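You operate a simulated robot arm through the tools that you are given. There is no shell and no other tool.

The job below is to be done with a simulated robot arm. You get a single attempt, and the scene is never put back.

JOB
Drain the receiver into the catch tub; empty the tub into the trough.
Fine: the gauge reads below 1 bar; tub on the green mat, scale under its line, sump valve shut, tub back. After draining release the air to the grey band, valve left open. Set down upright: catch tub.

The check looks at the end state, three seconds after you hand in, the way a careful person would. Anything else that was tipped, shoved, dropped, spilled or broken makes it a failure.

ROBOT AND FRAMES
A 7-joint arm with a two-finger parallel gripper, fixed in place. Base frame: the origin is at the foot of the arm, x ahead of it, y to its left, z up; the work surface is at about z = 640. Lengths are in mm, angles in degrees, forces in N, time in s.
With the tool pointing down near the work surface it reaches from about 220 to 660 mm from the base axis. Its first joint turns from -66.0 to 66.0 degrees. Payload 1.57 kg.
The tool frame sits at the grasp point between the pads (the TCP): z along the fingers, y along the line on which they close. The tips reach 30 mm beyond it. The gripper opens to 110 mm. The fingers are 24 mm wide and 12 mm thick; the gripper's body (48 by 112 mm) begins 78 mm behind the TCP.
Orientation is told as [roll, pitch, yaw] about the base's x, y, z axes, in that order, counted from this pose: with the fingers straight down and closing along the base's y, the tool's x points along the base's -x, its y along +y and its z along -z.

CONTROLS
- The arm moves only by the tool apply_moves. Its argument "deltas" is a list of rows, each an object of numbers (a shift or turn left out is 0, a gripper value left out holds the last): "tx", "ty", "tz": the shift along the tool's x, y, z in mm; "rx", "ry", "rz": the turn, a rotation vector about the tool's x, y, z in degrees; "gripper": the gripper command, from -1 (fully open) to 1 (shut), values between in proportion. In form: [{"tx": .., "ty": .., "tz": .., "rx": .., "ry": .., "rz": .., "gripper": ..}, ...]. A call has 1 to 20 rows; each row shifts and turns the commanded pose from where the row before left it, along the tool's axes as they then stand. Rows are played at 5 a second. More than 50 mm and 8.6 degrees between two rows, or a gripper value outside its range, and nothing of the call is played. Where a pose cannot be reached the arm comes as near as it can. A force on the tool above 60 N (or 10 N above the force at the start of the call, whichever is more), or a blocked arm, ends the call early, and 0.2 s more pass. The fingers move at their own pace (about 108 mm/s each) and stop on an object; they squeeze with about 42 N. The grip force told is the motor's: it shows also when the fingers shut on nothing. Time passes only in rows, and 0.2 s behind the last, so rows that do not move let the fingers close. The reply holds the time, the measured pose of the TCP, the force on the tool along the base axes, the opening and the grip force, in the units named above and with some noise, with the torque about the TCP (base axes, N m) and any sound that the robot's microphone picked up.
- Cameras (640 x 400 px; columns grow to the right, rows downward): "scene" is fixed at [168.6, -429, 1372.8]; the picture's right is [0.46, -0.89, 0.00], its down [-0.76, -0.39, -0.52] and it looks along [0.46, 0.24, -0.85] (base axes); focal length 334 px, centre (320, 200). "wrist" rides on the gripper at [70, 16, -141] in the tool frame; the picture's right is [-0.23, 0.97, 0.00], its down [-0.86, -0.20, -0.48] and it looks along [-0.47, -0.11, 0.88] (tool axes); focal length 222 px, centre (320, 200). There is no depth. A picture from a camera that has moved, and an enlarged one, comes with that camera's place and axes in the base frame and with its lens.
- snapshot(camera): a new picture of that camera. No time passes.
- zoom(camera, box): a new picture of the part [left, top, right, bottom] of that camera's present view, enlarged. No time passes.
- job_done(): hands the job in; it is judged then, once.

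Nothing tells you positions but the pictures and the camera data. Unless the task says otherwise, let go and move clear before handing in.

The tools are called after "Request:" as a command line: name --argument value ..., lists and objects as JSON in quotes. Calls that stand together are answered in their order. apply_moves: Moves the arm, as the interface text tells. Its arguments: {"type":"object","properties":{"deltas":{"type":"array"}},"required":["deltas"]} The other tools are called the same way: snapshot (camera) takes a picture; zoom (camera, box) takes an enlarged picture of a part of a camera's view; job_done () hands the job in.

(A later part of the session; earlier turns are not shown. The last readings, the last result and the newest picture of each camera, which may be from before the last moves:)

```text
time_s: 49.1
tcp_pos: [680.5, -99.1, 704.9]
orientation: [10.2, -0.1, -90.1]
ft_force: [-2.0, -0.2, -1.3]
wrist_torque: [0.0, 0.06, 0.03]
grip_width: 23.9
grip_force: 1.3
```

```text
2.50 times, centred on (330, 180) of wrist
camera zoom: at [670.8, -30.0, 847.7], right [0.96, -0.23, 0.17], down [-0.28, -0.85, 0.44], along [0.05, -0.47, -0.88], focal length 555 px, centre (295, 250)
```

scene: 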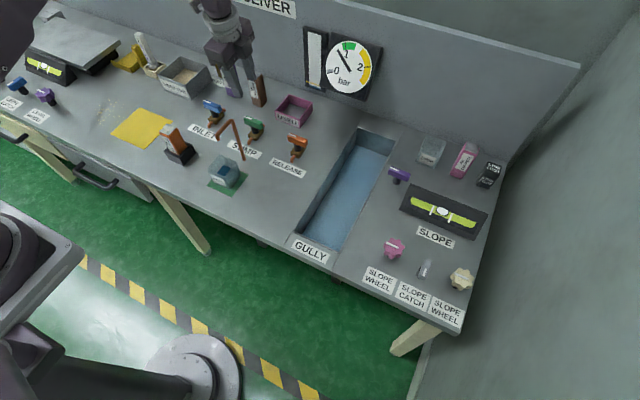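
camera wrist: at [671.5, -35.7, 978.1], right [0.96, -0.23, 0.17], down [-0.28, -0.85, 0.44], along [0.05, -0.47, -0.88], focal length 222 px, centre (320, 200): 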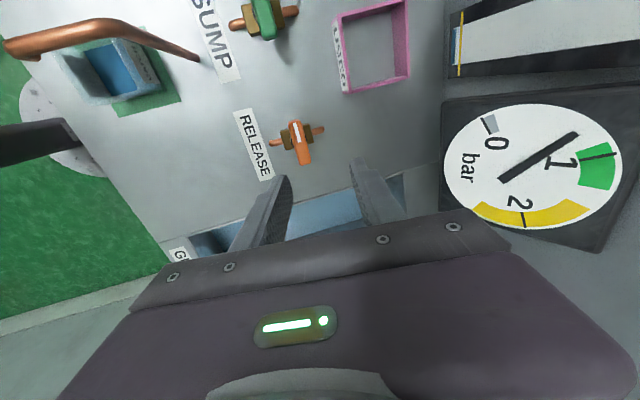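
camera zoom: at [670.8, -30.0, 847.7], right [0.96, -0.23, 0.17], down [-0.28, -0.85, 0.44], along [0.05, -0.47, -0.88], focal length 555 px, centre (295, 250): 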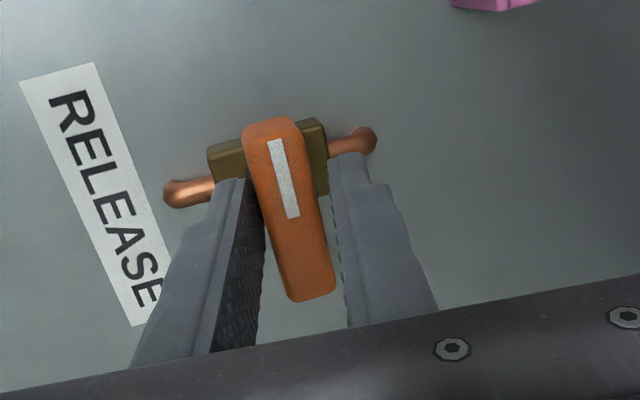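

Astride the release bar. Turning counter-clockwise to open it.

Request:
apply_moves --deltas '[{"rz": -8}, {"rz": -8}, {"rz": -8}, {"rz": -8}, {}]'

Request:
zoom --camera "wrist" --box '[230, 100, 430, 260]'

Request:
zoom --camera "scene" --box '[290, 20, 400, 110]'

```text
time_s: 50.3
tcp_pos: [679.2, -99.9, 705.0]
orientation: [8.5, -5.4, -58.4]
ft_force: [-2.6, -1.1, -1.8]
wrist_torque: [0.03, 0.08, -0.04]
grip_width: 24.7
grip_force: 1.2
```

```text
2.50 times, centred on (330, 180) of wrist
camera zoom: at [632.0, -32.4, 841.0], right [0.93, 0.32, 0.17], down [0.2, -0.83, 0.52], along [0.31, -0.45, -0.84], focal length 555 px, centre (295, 250)
```

zoom: 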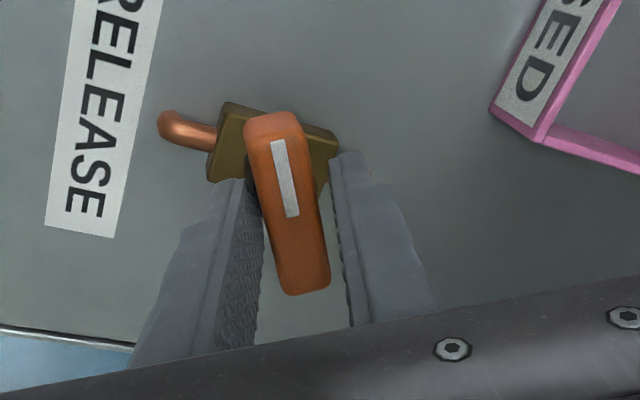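

```text
4.44 times, centred on (345, 65) of scene
camera zoom: at [168.6, -429.0, 1372.7], right [0.46, -0.89, 0.0], down [-0.76, -0.39, -0.52], along [0.46, 0.24, -0.85], focal length 1486 px, centre (209, 800)
```

zoom: 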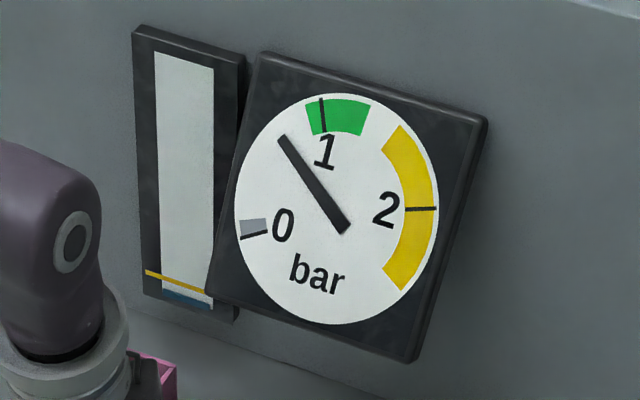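

The needle is falling. I'll continue turning to the fully open position (bar along the pipe).

Request:
apply_moves --deltas '[{"rz": -8}, {"rz": -8}, {"rz": -8}, {"rz": -8}, {"rz": -8}, {"rz": -8}, {"rz": -8}, {}]'

Request:
zoom --camera "wrist" --box '[230, 80, 430, 260]'

Request:
zoom --camera "scene" --box '[290, 20, 400, 110]'

Request:
snapshot --camera "scene"

```text
time_s: 52.1
tcp_pos: [678.9, -99.7, 704.4]
orientation: [0.3, -10.0, -2.0]
ft_force: [-0.8, -0.8, -0.2]
wrist_torque: [-0.01, 0.03, -0.01]
grip_width: 23.4
grip_force: 0.4
```

```text
2.22 times, centred on (330, 170) of wrist
camera zoom: at [587.0, -81.0, 832.9], right [0.26, 0.97, 0.04], down [0.75, -0.23, 0.62], along [0.61, -0.13, -0.78], focal length 494 px, centre (298, 267)
```

zoom: 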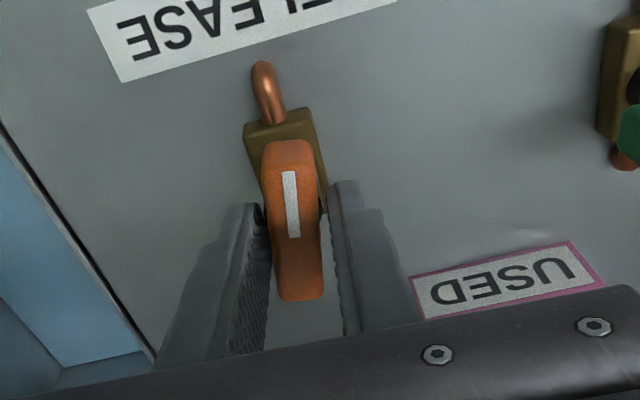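

```text
4.44 times, centred on (345, 65) of scene
camera zoom: at [168.6, -429.0, 1372.7], right [0.46, -0.89, 0.0], down [-0.76, -0.39, -0.52], along [0.46, 0.24, -0.85], focal length 1486 px, centre (209, 800)
```

zoom: 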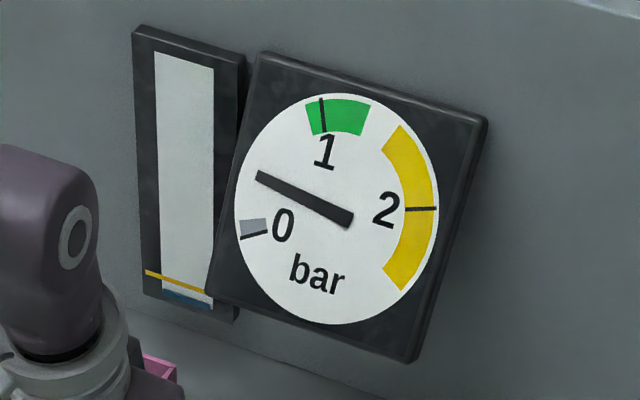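

```text
taken
```

scene: 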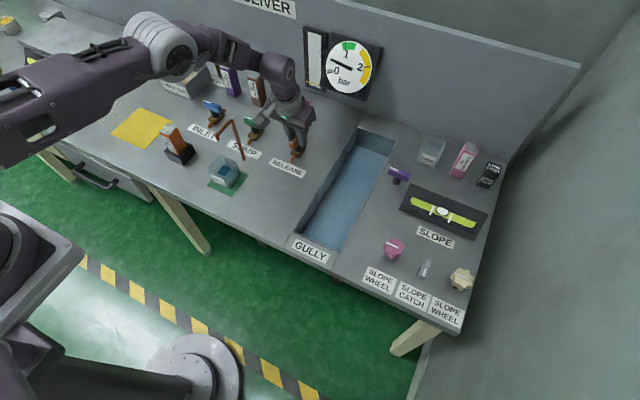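

Request:
apply_moves --deltas '[{"rz": -5}, {"rz": -5}, {}, {"rz": 4}, {"rz": 4}, {"gripper": 1}, {}, {}, {"gripper": 0.5}, {"gripper": 0.2}, {}]'

Request:
zoom --camera "wrist" --box '[230, 80, 430, 260]'

Request:
zoom --camera "scene" --box '[290, 20, 400, 110]'

```text
time_s: 54.5
tcp_pos: [678.1, -99.5, 706.3]
orientation: [-0.1, -10.0, 0.0]
ft_force: [0.2, -0.1, -0.2]
wrist_torque: [0.02, 0.0, 0.0]
grip_width: 43.9
grip_force: 0.1
```

```text
2.22 times, centred on (330, 170) of wrist
camera zoom: at [586.2, -83.2, 832.8], right [0.22, 0.97, 0.04], down [0.76, -0.2, 0.62], along [0.61, -0.11, -0.78], focal length 494 px, centre (298, 267)
```

zoom: 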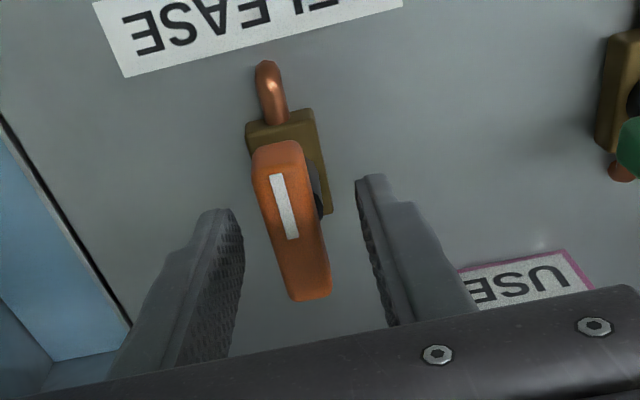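

```text
4.44 times, centred on (345, 65) of scene
camera zoom: at [168.6, -429.0, 1372.8], right [0.46, -0.89, 0.0], down [-0.76, -0.39, -0.52], along [0.46, 0.24, -0.85], focal length 1486 px, centre (209, 800)
```

zoom: 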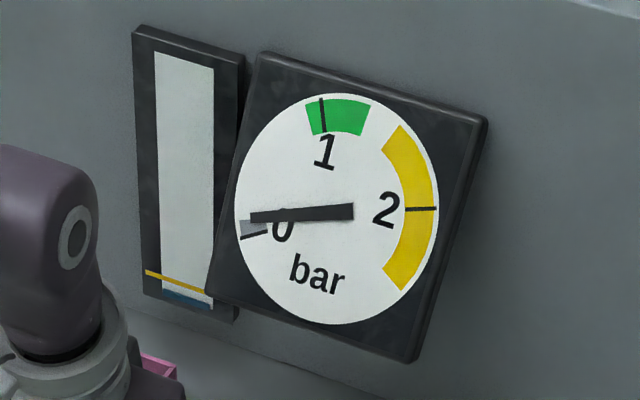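

The release bar is along the pipe (open) and the needle is dropping into the grey band. I'll rise clear, then go to fetch the tub.

Request:
apply_moves --deltas '[{"tx": -3.5, "tz": -19.7}, {"tx": -5.2, "tz": -29.5}, {"tx": -5.2, "tz": -29.5}, {"tx": -5.2, "tz": -29.5}, {"tx": -5.2, "tz": -29.5}, {"gripper": -1}]'

Request:
zoom --camera "scene" --box '[290, 20, 400, 110]'

Request:
zoom --camera "scene" --box '[190, 90, 330, 210]'

Request:
snapshot --camera "wrist"

```text
time_s: 55.9
tcp_pos: [679.6, -98.2, 844.5]
orientation: [-0.1, -10.2, 0.0]
ft_force: [-0.7, -0.6, 0.3]
wrist_torque: [0.03, 0.02, -0.02]
grip_width: 109.8
grip_force: 0.1
```

```text
4.44 times, centred on (345, 65) of scene
camera zoom: at [168.6, -429.0, 1372.8], right [0.46, -0.89, 0.0], down [-0.76, -0.39, -0.52], along [0.46, 0.24, -0.85], focal length 1486 px, centre (209, 800)
```

zoom: 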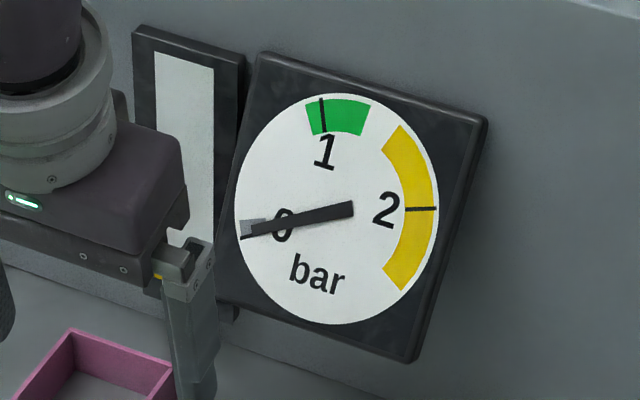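

```text
3.33 times, centred on (260, 150) of scene
camera zoom: at [168.6, -429.0, 1372.8], right [0.46, -0.89, 0.0], down [-0.76, -0.39, -0.52], along [0.46, 0.24, -0.85], focal length 1115 px, centre (520, 367)
```

zoom: 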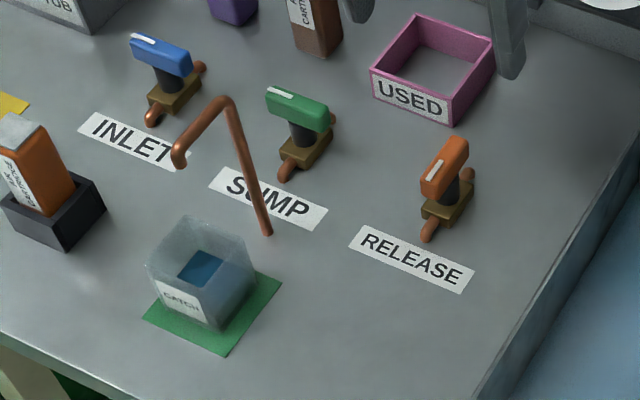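

```text
taken
camera wrist: at [586.6, -83.2, 972.1], right [0.22, 0.97, 0.04], down [0.76, -0.2, 0.62], along [0.61, -0.11, -0.78], focal length 222 px, centre (320, 200)
```

wrist: 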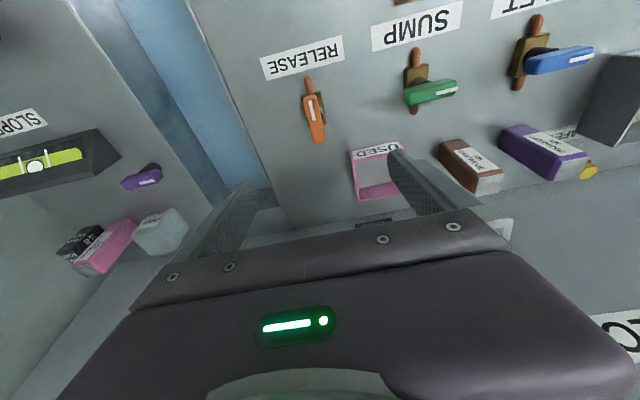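

The gauge is inside the grey band, release is open, and sump and inlet are shut. Now I'll go back for the tub: retract, swing to y≈21, pitch 45° again.

Request:
apply_moves --deltas '[{"tx": 39.4, "tz": -7}, {"tx": 39.4, "tz": -7}, {"tx": 39.4, "tz": -7}, {"tx": 39.4, "tz": -7}, {"tx": 39.4, "tz": -7}, {"ty": 40}, {"ty": 40}, {"ty": 40.6}, {"ry": -7}, {"ry": -7}, {"ry": -7}, {"ry": -7}, {"ry": -7}, {}]'

Request:
snapshot --camera "wrist"

Request:
snapshot --camera "scene"

```text
time_s: 58.9
tcp_pos: [478.9, 21.0, 845.2]
orientation: [0.0, -45.1, -0.1]
ft_force: [0.4, -0.1, -0.3]
wrist_torque: [0.02, -0.02, 0.0]
grip_width: 109.9
grip_force: 0.1
```

```text
taken
camera wrist: at [329.9, 37.5, 895.6], right [0.16, 0.97, 0.16], down [0.26, -0.2, 0.94], along [0.95, -0.11, -0.29], focal length 222 px, centre (320, 200)
```

wrist: 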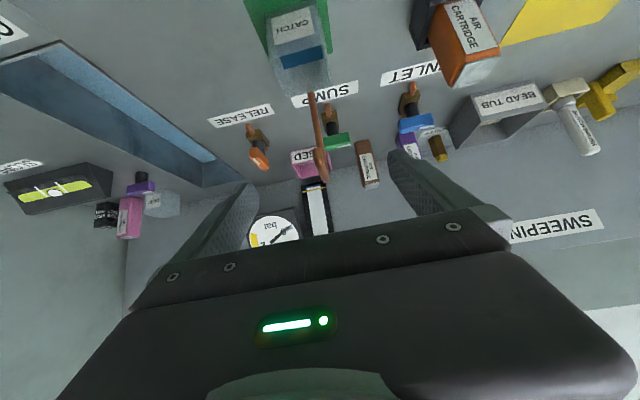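

```text
taken
```

scene: 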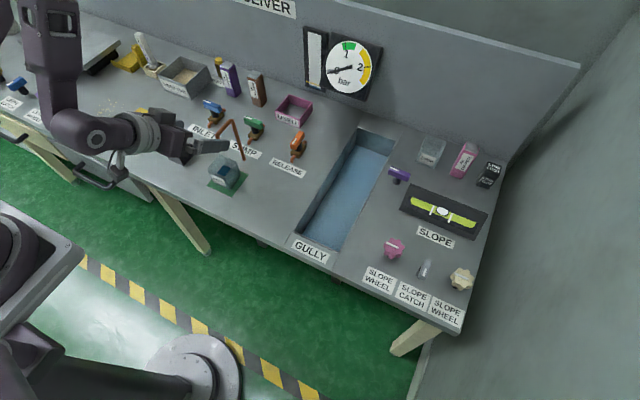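

Request:
apply_moves --deltas '[{"tx": 21.2, "tz": 21.2}, {"tx": 21.2, "tz": 21.2}, {"tx": 21.2, "tz": 21.2}, {"tx": 19, "tz": 19}, {}]'

Request:
zoom --camera "wrist" --box '[220, 20, 420, 220]'

Request:
zoom --camera "scene" --box '[160, 100, 280, 210]'

```text
time_s: 60.1
tcp_pos: [479.3, 22.5, 727.4]
orientation: [-0.1, -45.2, 0.0]
ft_force: [-0.2, -0.3, 0.4]
wrist_torque: [-0.02, -0.04, 0.01]
grip_width: 109.8
grip_force: 0.0
```

```text
2.00 times, centred on (320, 120) of wrist
camera zoom: at [330.4, 37.9, 778.8], right [0.16, 0.97, 0.16], down [0.26, -0.2, 0.94], along [0.95, -0.11, -0.29], focal length 444 px, centre (320, 360)
```

zoom: 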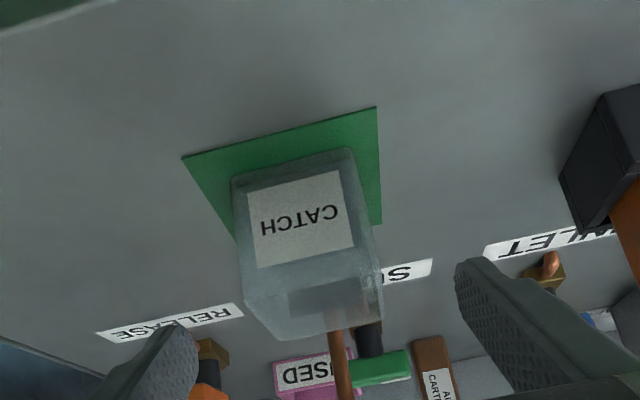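

```text
3.64 times, centred on (220, 155) of scene
camera zoom: at [168.6, -429.0, 1372.8], right [0.46, -0.89, 0.0], down [-0.76, -0.39, -0.52], along [0.46, 0.24, -0.85], focal length 1216 px, centre (684, 364)
```

zoom: 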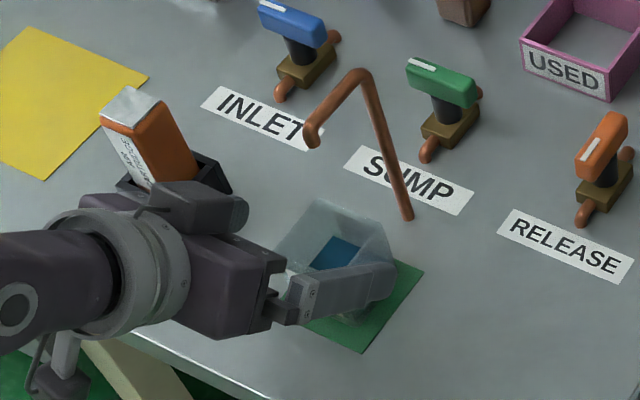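

Tub still centred at about (515, 21.5). Advancing the open fingers around it.

Request:
apply_moves --deltas '[{"tx": 3.4, "ty": -0.4, "tz": 18}, {"tx": 3.3, "tz": 18.2}, {"tx": 3.3, "tz": 18.2}, {}]'

Request:
zoom --camera "scene" --box '[180, 100, 280, 210]'

Request:
zoom --camera "wrist" --box '[200, 20, 440, 240]'

```text
time_s: 61.1
tcp_pos: [510.4, 21.4, 683.1]
orientation: [-0.1, -45.1, 0.1]
ft_force: [-0.8, 0.3, -0.3]
wrist_torque: [0.0, 0.02, 0.05]
grip_width: 110.0
grip_force: 0.1
```

```text
3.64 times, centred on (230, 155) of scene
camera zoom: at [168.6, -429.0, 1372.8], right [0.46, -0.89, 0.0], down [-0.76, -0.39, -0.52], along [0.46, 0.24, -0.85], focal length 1216 px, centre (647, 364)
```

zoom: 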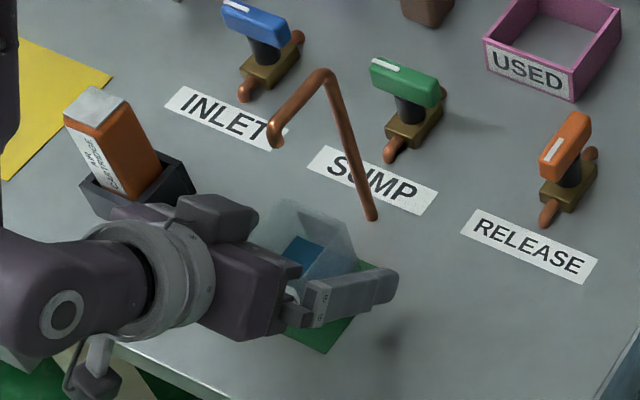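

```text
1.82 times, centred on (320, 130) of wrist
camera zoom: at [361.8, 37.4, 733.2], right [0.16, 0.97, 0.16], down [0.26, -0.2, 0.94], along [0.95, -0.11, -0.29], focal length 404 px, centre (320, 327)
```

zoom: 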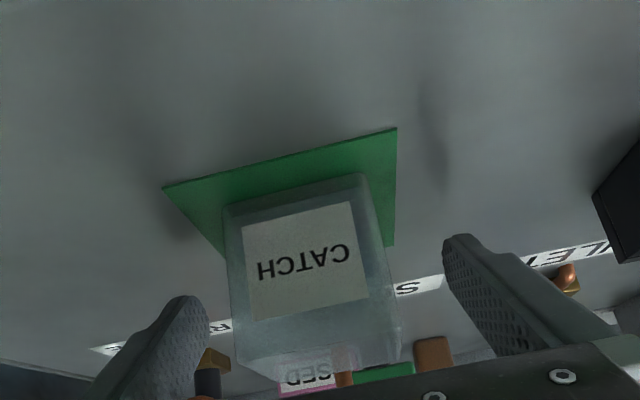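

Fingers flank the tub. Closing, then lifting slowly by 8 mm to check for slip.

Request:
apply_moves --deltas '[{"gripper": -0.4}, {"gripper": -0.1}, {"gripper": 0.3}, {"gripper": 1}, {}, {}, {}, {}]'

Request:
zoom --camera "wrist" --box '[200, 20, 440, 240]'

Request:
apply_moves --deltas '[{"tx": -1, "tz": -1}, {"tx": -1.2, "tz": -1.2}, {"tx": -1.2, "tz": -1.2}, {"tx": -1.2, "tz": -1.2}, {"tx": -1.1, "tz": -1.1}, {}]'

Request:
zoom --camera "wrist" --box '[200, 20, 440, 240]'

```text
time_s: 62.9
tcp_pos: [510.4, 21.2, 683.8]
orientation: [-0.1, -45.1, 0.0]
ft_force: [1.3, 0.9, 1.6]
wrist_torque: [0.04, -0.02, -0.03]
grip_width: 55.6
grip_force: 41.8
```

```text
1.82 times, centred on (320, 130) of wrist
camera zoom: at [361.7, 37.5, 733.5], right [0.16, 0.97, 0.16], down [0.26, -0.2, 0.94], along [0.95, -0.11, -0.29], focal length 404 px, centre (320, 327)
```

zoom: 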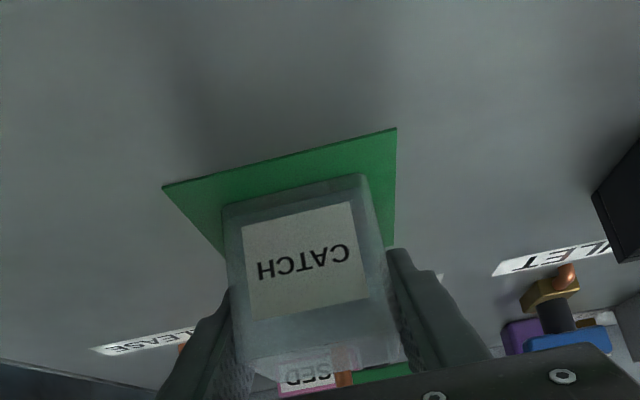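

```text
time_s: 64.3
tcp_pos: [510.0, 20.7, 691.7]
orientation: [-0.1, -45.1, -0.1]
ft_force: [0.0, -0.1, -0.8]
wrist_torque: [0.01, -0.02, 0.0]
grip_width: 55.4
grip_force: 42.1
```

```text
1.82 times, centred on (320, 130) of wrist
camera zoom: at [361.6, 37.1, 741.8], right [0.16, 0.97, 0.16], down [0.26, -0.2, 0.94], along [0.95, -0.11, -0.29], focal length 404 px, centre (320, 327)
```

zoom: 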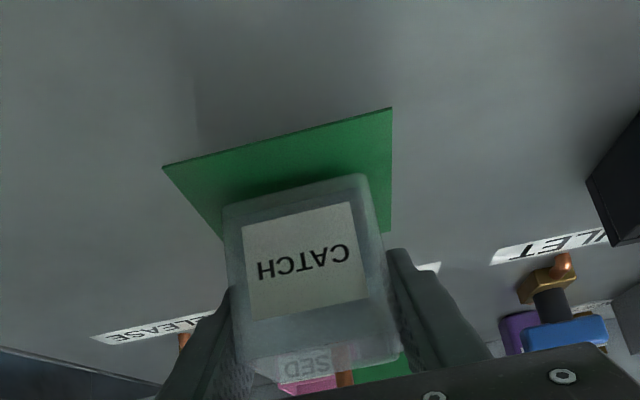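

The tub lifts with the gripper and holds. I'll raise 4 mm more and slide slowly in -y, clear of the spout.

Request:
apply_moves --deltas '[{"tx": -1.4, "tz": -1.4}, {"tx": -1.4, "tz": -1.4}, {"ty": -3}, {"ty": -7}, {"ty": -10}, {"ty": -10}, {"ty": -10}, {"ty": -10}, {"ty": -10}, {"ty": -5}, {}]'

Request:
zoom --camera "wrist" --box '[200, 20, 440, 240]'

Request:
zoom --camera "scene" --box '[180, 100, 280, 210]'

```text
time_s: 66.7
tcp_pos: [510.9, -44.4, 694.7]
orientation: [-0.1, -45.1, 0.1]
ft_force: [-0.4, 0.7, -0.3]
wrist_torque: [-0.02, 0.01, -0.01]
grip_width: 55.5
grip_force: 41.7
```

```text
1.82 times, centred on (320, 130) of wrist
camera zoom: at [361.7, -28.3, 745.7], right [0.16, 0.97, 0.16], down [0.26, -0.2, 0.94], along [0.95, -0.11, -0.29], focal length 404 px, centre (320, 327)
```

zoom: 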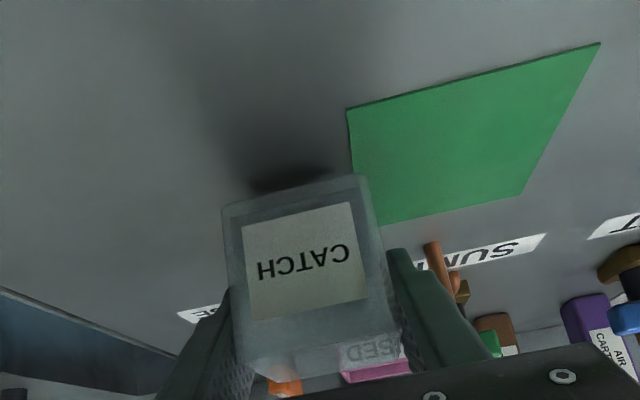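

```text
3.64 times, centred on (230, 155) of scene
camera zoom: at [168.6, -429.0, 1372.7], right [0.46, -0.89, 0.0], down [-0.76, -0.39, -0.52], along [0.46, 0.24, -0.85], focal length 1216 px, centre (647, 364)
```

zoom: 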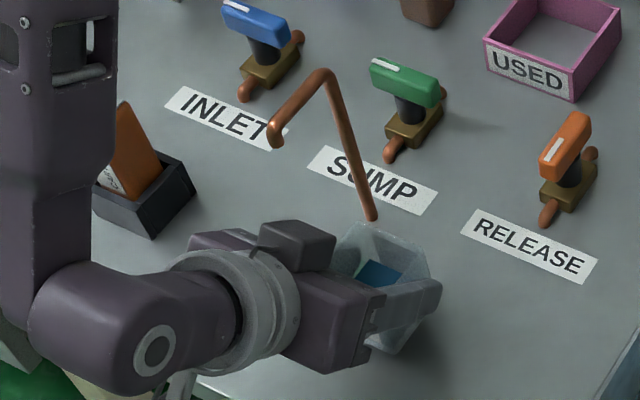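

The water is still in the tub. Now raising it slowly about 75 mm before crossing to the gully.

Request:
apply_moves --deltas '[{"tx": -3, "tz": -3}, {"tx": -5, "tz": -5}, {"tx": -6, "tz": -6}, {"tx": -6, "tz": -6}, {"tx": -6, "tz": -6}, {"tx": -6, "tz": -6}, {"tx": -6, "tz": -6}, {"tx": -6, "tz": -6}, {"tx": -5, "tz": -5}, {"tx": -3, "tz": -3}, {"ty": -4}, {"ty": -8}, {"ty": -12}, {"ty": -12}, {"ty": -12}, {"ty": -12}, {"ty": -12}, {"ty": -12}, {"ty": -6}, {}]'

Request:
snapshot --camera "scene"

Request:
snapshot --camera "wrist"

```text
time_s: 70.9
tcp_pos: [511.0, -133.4, 770.9]
orientation: [-0.1, -45.2, 0.0]
ft_force: [-0.3, 1.5, -0.7]
wrist_torque: [0.03, -0.02, -0.01]
grip_width: 55.5
grip_force: 41.9
```

```text
taken
```

scene: 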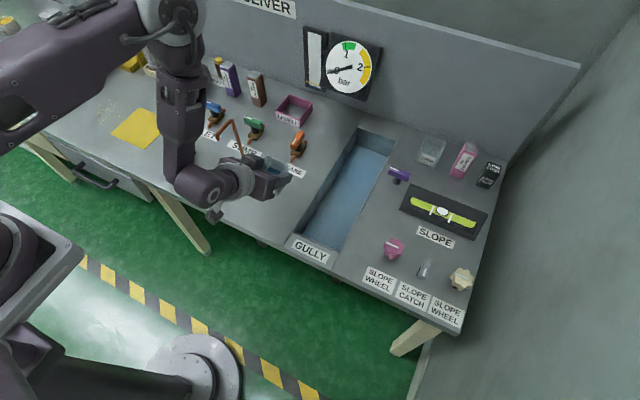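

```text
taken
camera wrist: at [361.2, -118.2, 819.2], right [0.16, 0.97, 0.16], down [0.26, -0.2, 0.94], along [0.95, -0.11, -0.29], focal length 222 px, centre (320, 200)
```

wrist: 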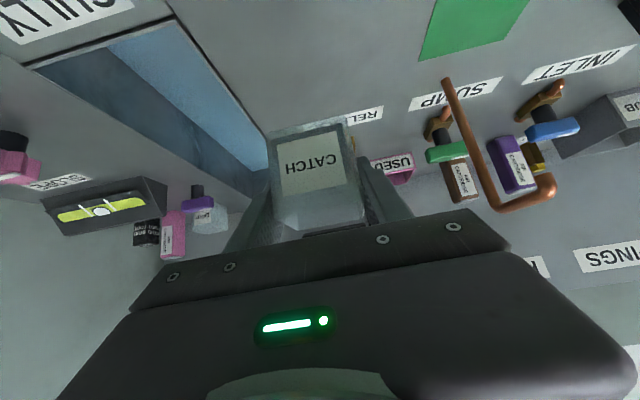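

Request:
apply_moves --deltas '[{"tx": -2, "ty": -4, "tz": 2}, {"tx": -4, "ty": -9, "tz": 4}, {"tx": -5, "ty": -11, "tz": 5}, {"tx": -5, "ty": -11, "tz": 5}, {"tx": -5, "ty": -11, "tz": 5}, {"tx": -5, "ty": -11, "tz": 5}, {"tx": -5, "ty": -11, "tz": 5}, {"tx": -5, "ty": -11, "tz": 5}, {"tx": -5, "ty": -11, "tz": 5}, {"tx": -5, "ty": -11, "tz": 5}, {"tx": -4, "ty": -11, "tz": 4}, {"tx": -2.3, "ty": -7, "tz": 2.3}, {"ty": -3}, {}]'

Request:
snapshot --camera "scene"

Request:
snapshot --camera "wrist"

```text
time_s: 73.9
tcp_pos: [584.0, -255.5, 768.7]
orientation: [-0.1, -45.1, 0.0]
ft_force: [-0.1, -0.6, 0.0]
wrist_torque: [0.0, 0.0, -0.01]
grip_width: 55.3
grip_force: 42.0
```

```text
taken
```

scene: 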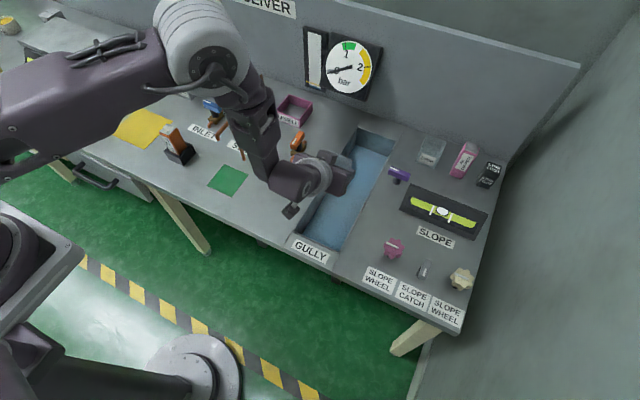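

```text
taken
camera wrist: at [435.1, -240.1, 819.7], right [0.16, 0.97, 0.16], down [0.26, -0.2, 0.94], along [0.95, -0.11, -0.29], focal length 222 px, centre (320, 200)
```

wrist: 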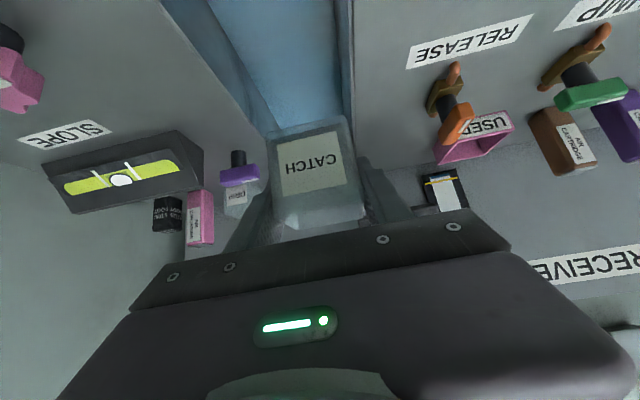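

The tub is over the gully at about (585, -255). I'll shift 8 mm left for margin and start tipping: pitch up first, then roll toward the right.

Request:
apply_moves --deltas '[{"ty": 4}, {"ty": 4}, {"ry": -3}, {"ry": -5}, {"ry": -5}, {"ry": -5}, {"ry": -5}, {"ry": -5}, {"ry": -4}, {"ry": -3}, {}]'

Request:
snapshot --camera "scene"

Request:
snapshot --camera "wrist"

```text
time_s: 76.3
tcp_pos: [584.3, -248.5, 768.7]
orientation: [-0.6, -80.1, 0.5]
ft_force: [-0.1, 0.7, -0.1]
wrist_torque: [0.01, 0.03, 0.02]
grip_width: 55.3
grip_force: 42.2
```

```text
taken
```

scene: 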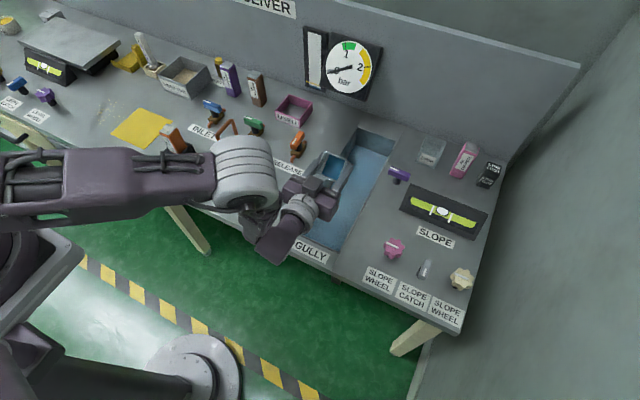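

```text
taken
camera wrist: at [433.4, -232.2, 724.7], right [0.04, 0.97, 0.22], down [-0.33, -0.2, 0.92], along [0.94, -0.11, 0.31], focal length 222 px, centre (320, 200)
```

wrist: 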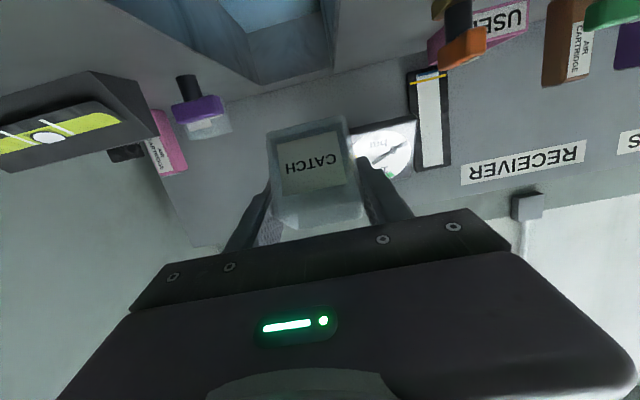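

Request:
apply_moves --deltas '[{"rz": 4}, {"rz": 6}, {"rz": 6}, {"rz": 6}, {"rz": 6}, {"rz": 6}, {"rz": 6}, {"rz": 6}, {"rz": 4}, {}]'

Request:
zoom --camera "scene" --box '[240, 120, 420, 260]'

```text
time_s: 78.5
tcp_pos: [583.9, -247.3, 767.9]
orientation: [77.2, -39.3, -82.0]
ft_force: [0.9, 0.9, -1.1]
wrist_torque: [-0.01, 0.03, -0.02]
grip_width: 55.7
grip_force: 42.2
```

```text
2.86 times, centred on (330, 190) of scene
camera zoom: at [168.6, -429.0, 1372.7], right [0.46, -0.89, 0.0], down [-0.76, -0.39, -0.52], along [0.46, 0.24, -0.85], focal length 956 px, centre (291, 229)
```

zoom: 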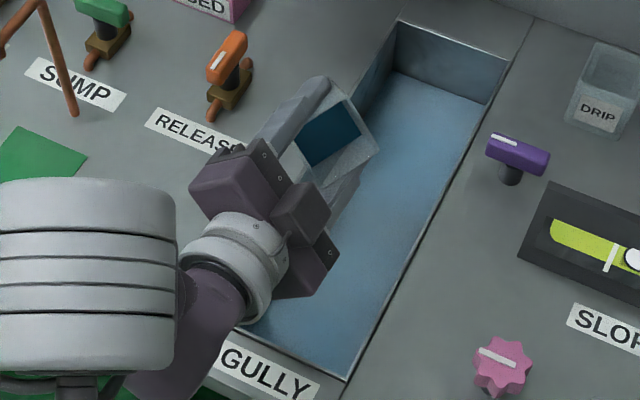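

Rolling works. Continuing until the tub empties over the gully.

Request:
apply_moves --deltas '[{"rz": 5}, {"rz": 6}, {"rz": 6}, {"rz": 6}, {"rz": 6}, {"rz": 6}, {"rz": 5}, {}]'

Request:
zoom --camera "scene" --box '[240, 120, 420, 260]'

Request:
snapshot --camera "wrist"

```text
time_s: 80.3
tcp_pos: [582.8, -248.3, 768.7]
orientation: [80.2, 0.0, -90.1]
ft_force: [-0.3, 0.4, -0.9]
wrist_torque: [-0.01, 0.0, 0.03]
grip_width: 55.4
grip_force: 42.2
```

```text
2.86 times, centred on (330, 190) of scene
camera zoom: at [168.6, -429.0, 1372.7], right [0.46, -0.89, 0.0], down [-0.76, -0.39, -0.52], along [0.46, 0.24, -0.85], focal length 956 px, centre (291, 229)
```

zoom: 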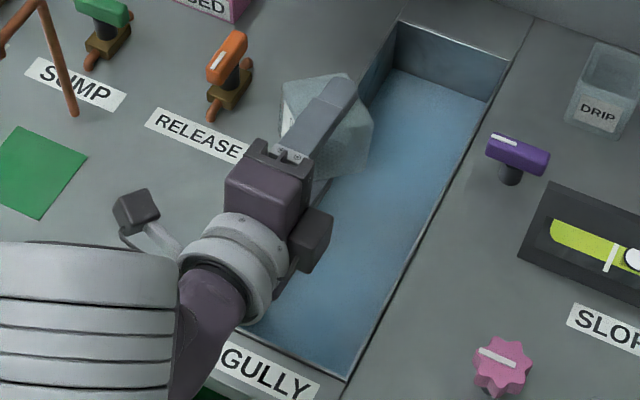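

```text
taken
camera wrist: at [447.9, -178.6, 809.4], right [0.17, -0.23, 0.96], down [-0.51, -0.85, -0.11], along [0.85, -0.47, -0.26], focal length 222 px, centre (320, 200)
```

wrist: 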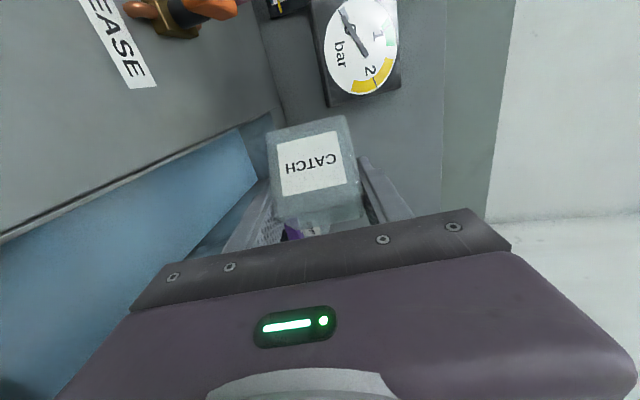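

Request:
apply_moves --deltas '[{"rz": 6}, {"rz": 6}, {"rz": 6}, {"rz": 6}, {"rz": 6}, {"rz": 6}, {}, {}, {}]'

Request:
zoom --camera "scene" --box '[240, 120, 420, 260]'

Request:
snapshot --camera "wrist"

```text
time_s: 82.3
tcp_pos: [584.0, -248.0, 768.8]
orientation: [77.7, 35.4, -97.2]
ft_force: [-0.9, -1.3, -1.5]
wrist_torque: [0.0, 0.02, 0.01]
grip_width: 55.5
grip_force: 41.6
```

```text
2.86 times, centred on (330, 190) of scene
camera zoom: at [168.6, -429.0, 1372.7], right [0.46, -0.89, 0.0], down [-0.76, -0.39, -0.52], along [0.46, 0.24, -0.85], focal length 956 px, centre (291, 229)
```

zoom: 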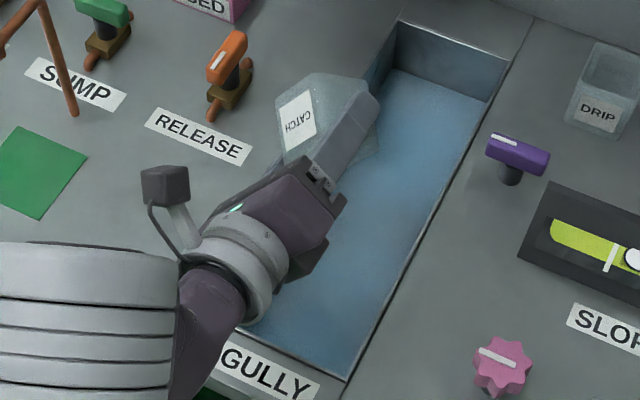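

```text
taken
camera wrist: at [454.5, -201.5, 846.5], right [0.11, -0.76, 0.65], down [-0.59, -0.57, -0.57], along [0.8, -0.31, -0.51], focal length 222 px, centre (320, 200)
```

wrist: 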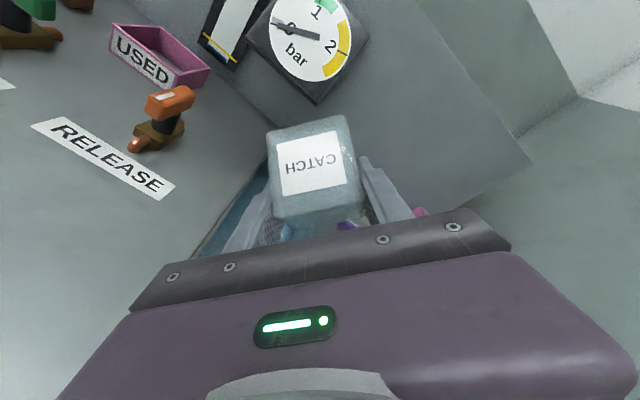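

Request:
apply_moves --deltas '[{"rz": 6}, {"rz": 6}, {"rz": 6}, {"rz": 6}, {}, {}, {}, {}, {}, {}]'

Request:
zoom --camera "scene" --box '[240, 120, 420, 260]'

Request:
zoom --camera "wrist" --box '[200, 80, 440, 260]'

```text
time_s: 84.5
tcp_pos: [584.6, -247.8, 769.2]
orientation: [70.7, 58.5, -106.6]
ft_force: [-1.0, 0.1, -0.5]
wrist_torque: [0.0, 0.03, -0.01]
grip_width: 55.6
grip_force: 41.6
```

```text
2.86 times, centred on (330, 190) of scene
camera zoom: at [168.6, -429.0, 1372.7], right [0.46, -0.89, 0.0], down [-0.76, -0.39, -0.52], along [0.46, 0.24, -0.85], focal length 956 px, centre (291, 229)
```

zoom: 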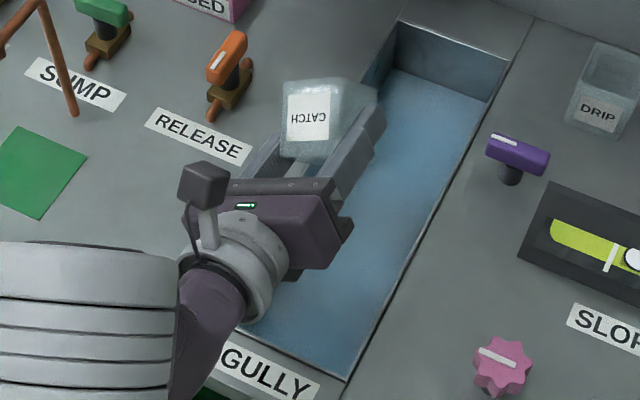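

```text
2.22 times, centred on (320, 170) of wrist
camera zoom: at [457.2, -227.5, 861.0], right [0.05, -0.96, 0.29], down [-0.62, -0.26, -0.75], along [0.79, -0.14, -0.6], focal length 494 px, centre (320, 267)
```

zoom: 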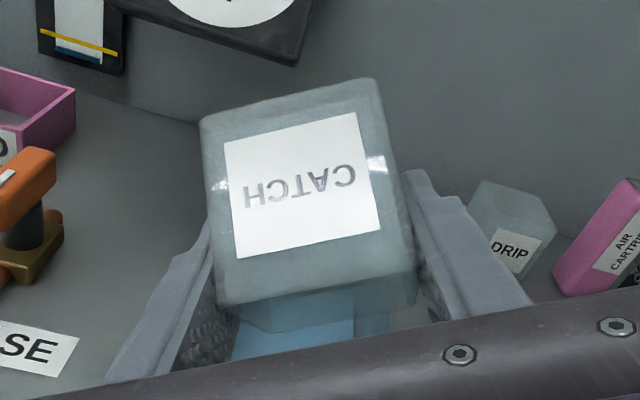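

The tub has been tipped about 119° and held over the gully. Rolling back upright now.

Request:
apply_moves --deltas '[{"rz": -5}, {"rz": -7.5}, {"rz": -8}, {"rz": -8}, {"rz": -8}, {"rz": -8}, {"rz": -8}, {"rz": -8}, {"rz": -8}, {"rz": -8}, {"rz": -8}, {"rz": -8}, {"rz": -8}, {"rz": -8}, {"rz": -8}, {"rz": -8}, {"rz": -8}, {"rz": -8}, {"rz": -5}, {"rz": -4.5}]'

Request:
apply_moves --deltas '[{"ry": 4}, {"ry": 5}, {"ry": 5}, {"ry": 5}, {"ry": 5}, {"ry": 5}, {"ry": 4}, {"ry": 2}, {}]'

Request:
snapshot --camera "wrist"

Request:
zoom --camera "scene" --box '[240, 120, 420, 260]'

```text
time_s: 88.7
tcp_pos: [583.0, -248.8, 768.8]
orientation: [-0.9, -80.1, 0.9]
ft_force: [0.5, 0.3, -1.4]
wrist_torque: [0.01, 0.02, 0.0]
grip_width: 55.5
grip_force: 42.1
```

```text
time_s: 90.7
tcp_pos: [584.2, -247.7, 769.4]
orientation: [-0.1, -45.1, 0.1]
ft_force: [-0.6, 0.4, -0.9]
wrist_torque: [0.0, 0.03, 0.03]
grip_width: 55.4
grip_force: 41.9
```

```text
taken
camera wrist: at [435.4, -232.2, 819.9], right [0.16, 0.97, 0.16], down [0.26, -0.2, 0.94], along [0.95, -0.11, -0.29], focal length 222 px, centre (320, 200)
```

wrist: 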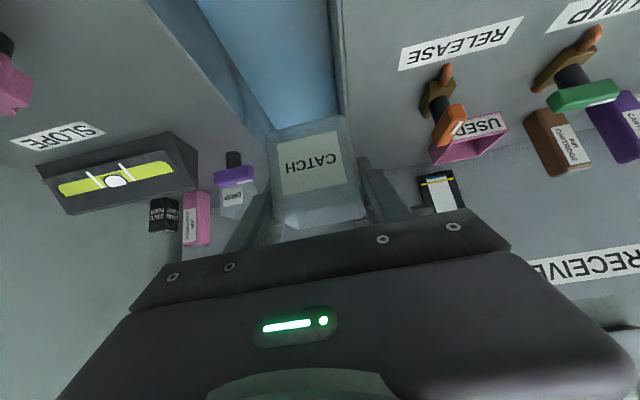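

```text
2.86 times, centred on (330, 190) of scene
camera zoom: at [168.6, -429.0, 1372.7], right [0.46, -0.89, 0.0], down [-0.76, -0.39, -0.52], along [0.46, 0.24, -0.85], focal length 956 px, centre (291, 229)
```

zoom: 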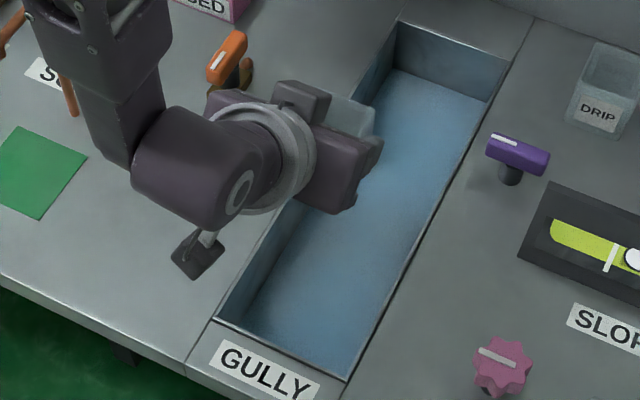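

The tub is upright and looks empty. Carrying it back toward its home spot at about (511, -125).

Request:
apply_moves --deltas '[{"tx": 2, "ty": 4, "tz": -2}, {"tx": 4, "ty": 8, "tz": -4}, {"tx": 5.5, "ty": 12, "tz": -5.5}, {"tx": 5.5, "ty": 12, "tz": -5.5}, {"tx": 5.5, "ty": 12, "tz": -5.5}, {"tx": 5.5, "ty": 12, "tz": -5.5}, {"tx": 5.5, "ty": 12, "tz": -5.5}, {"tx": 5.5, "ty": 12, "tz": -5.5}, {"tx": 5.5, "ty": 12, "tz": -5.5}, {"tx": 5, "ty": 12, "tz": -5}, {"tx": 3.8, "ty": 9, "tz": -3.8}, {"tx": 2, "ty": 4, "tz": -2}, {"ty": 2}, {}]'

Request:
snapshot --camera "wrist"

Request:
zoom --camera "scene" --box '[220, 120, 340, 230]'

```text
time_s: 93.7
tcp_pos: [505.3, -125.3, 768.3]
orientation: [-0.2, -45.1, 0.0]
ft_force: [0.3, 0.9, -0.8]
wrist_torque: [-0.01, -0.01, 0.02]
grip_width: 55.3
grip_force: 41.8
```

```text
taken
camera wrist: at [357.1, -109.0, 819.1], right [0.16, 0.97, 0.16], down [0.26, -0.2, 0.94], along [0.95, -0.11, -0.29], focal length 222 px, centre (320, 200)
```

wrist: 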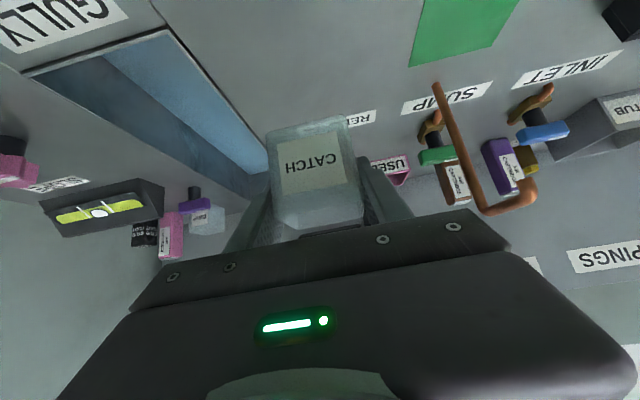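

```text
3.64 times, centred on (280, 175) of scene
camera zoom: at [168.6, -429.0, 1372.7], right [0.46, -0.89, 0.0], down [-0.76, -0.39, -0.52], along [0.46, 0.24, -0.85], focal length 1216 px, centre (466, 291)
```

zoom: 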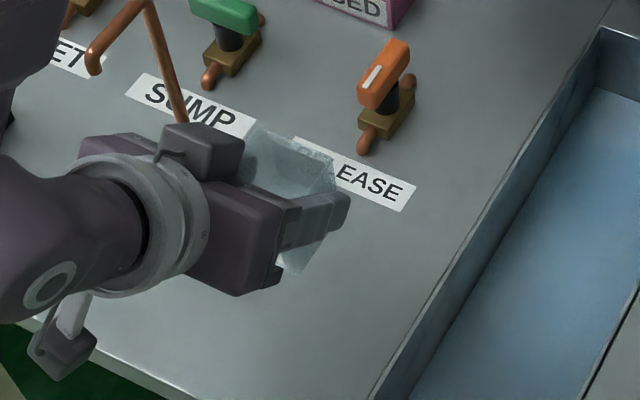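

Request:
apply_moves --deltas '[{"tx": 3, "tz": 3}, {"tx": 6, "tz": 6}, {"tx": 6, "tz": 6}, {"tx": 6, "tz": 6}, {"tx": 6, "tz": 6}, {"tx": 6, "tz": 6}, {"tx": 6, "tz": 6}, {"tx": 6, "tz": 6}, {"tx": 6, "tz": 6}, {"tx": 4, "tz": 4}, {"tx": 2, "tz": 2}, {}]'

Request:
zoom --camera "wrist" --box '[200, 20, 440, 240]'

```text
time_s: 96.3
tcp_pos: [505.3, -124.8, 687.1]
orientation: [-0.1, -45.1, 0.0]
ft_force: [-0.7, 0.2, 0.1]
wrist_torque: [0.01, -0.01, 0.01]
grip_width: 55.1
grip_force: 41.8
```

```text
1.82 times, centred on (320, 130) of wrist
camera zoom: at [356.9, -108.8, 738.3], right [0.16, 0.97, 0.16], down [0.26, -0.2, 0.94], along [0.95, -0.11, -0.29], focal length 404 px, centre (320, 327)
```

zoom: 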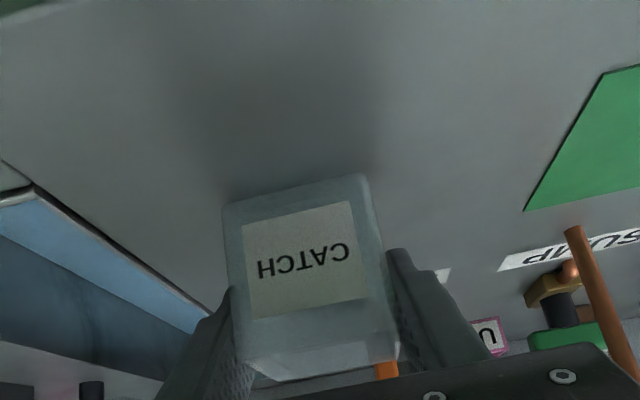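

Slight correction: +3 mm in x, then lower gently to contact.

Request:
apply_moves --deltas '[{"tx": -2.1, "tz": 2.1}, {"tx": 1.4, "tz": 1.4}, {"tx": 1.4, "tz": 1.4}, {"tx": 0.7, "tz": 0.7}, {}]'

Request:
apply_moves --deltas '[{"tx": 0.7, "tz": 0.7}, {}]'

```text
time_s: 97.5
tcp_pos: [508.4, -125.0, 683.5]
orientation: [0.0, -45.2, 0.1]
ft_force: [0.3, 0.5, -0.9]
wrist_torque: [-0.01, -0.01, 0.02]
grip_width: 55.6
grip_force: 41.7
```

```text
time_s: 98.1
tcp_pos: [508.9, -124.3, 682.5]
orientation: [0.0, -45.2, 0.1]
ft_force: [-2.3, -0.1, 7.1]
wrist_torque: [0.19, 0.2, 0.03]
grip_width: 55.7
grip_force: 41.7
```

Contact at 7 N. I'll compare the tub's place with the first picture before letting go.

Request:
zoom --camera "scene" --box '[245, 165, 305, 225]'

Request:
zoom --camera "wrist" --box '[200, 20, 440, 240]'

```text
6.67 times, centred on (275, 195) of scene
camera zoom: at [168.4, -429.0, 1372.8], right [0.46, -0.89, 0.0], down [-0.76, -0.39, -0.52], along [0.46, 0.24, -0.85], focal length 2230 px, centre (620, 233)
```

zoom: 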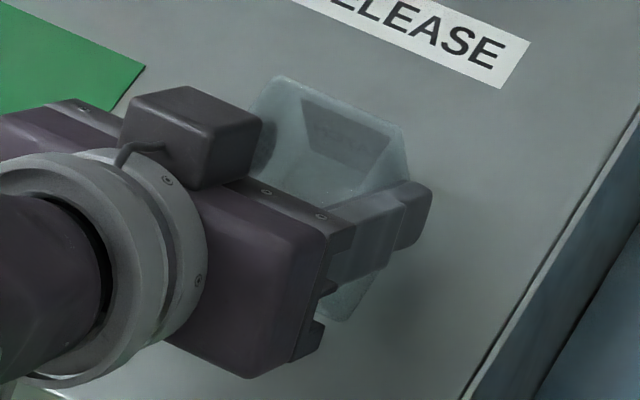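

```text
1.82 times, centred on (320, 130) of wrist
camera zoom: at [360.2, -108.9, 732.7], right [0.16, 0.97, 0.16], down [0.26, -0.2, 0.94], along [0.95, -0.11, -0.29], focal length 404 px, centre (320, 327)
```

zoom: 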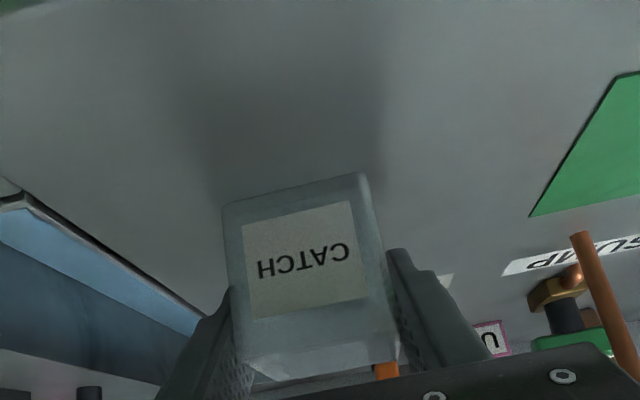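

The tub is within about 2 mm of its original place and empty. Releasing and withdrawing.

Request:
apply_moves --deltas '[{"gripper": 0}, {"gripper": -0.4}, {"gripper": -1}, {}, {}]'

Request:
zoom --camera "wrist" --box '[200, 20, 440, 240]'

```text
time_s: 99.3
tcp_pos: [509.4, -124.6, 681.5]
orientation: [-0.1, -45.1, 0.0]
ft_force: [1.4, -0.5, 0.4]
wrist_torque: [0.01, -0.03, 0.0]
grip_width: 110.2
grip_force: 0.1
```

```text
1.82 times, centred on (320, 130) of wrist
camera zoom: at [360.1, -108.9, 732.5], right [0.16, 0.97, 0.16], down [0.26, -0.2, 0.94], along [0.95, -0.11, -0.29], focal length 404 px, centre (320, 327)
```

zoom: 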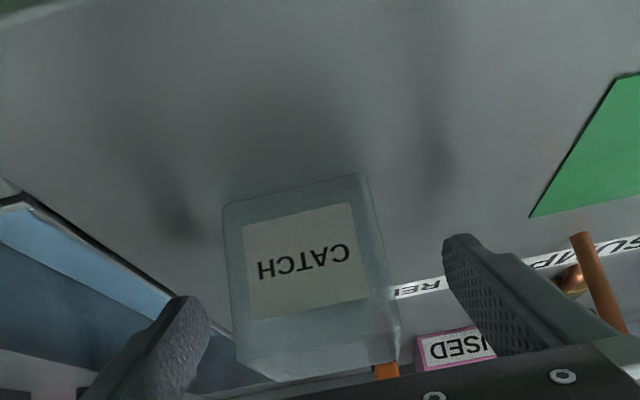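

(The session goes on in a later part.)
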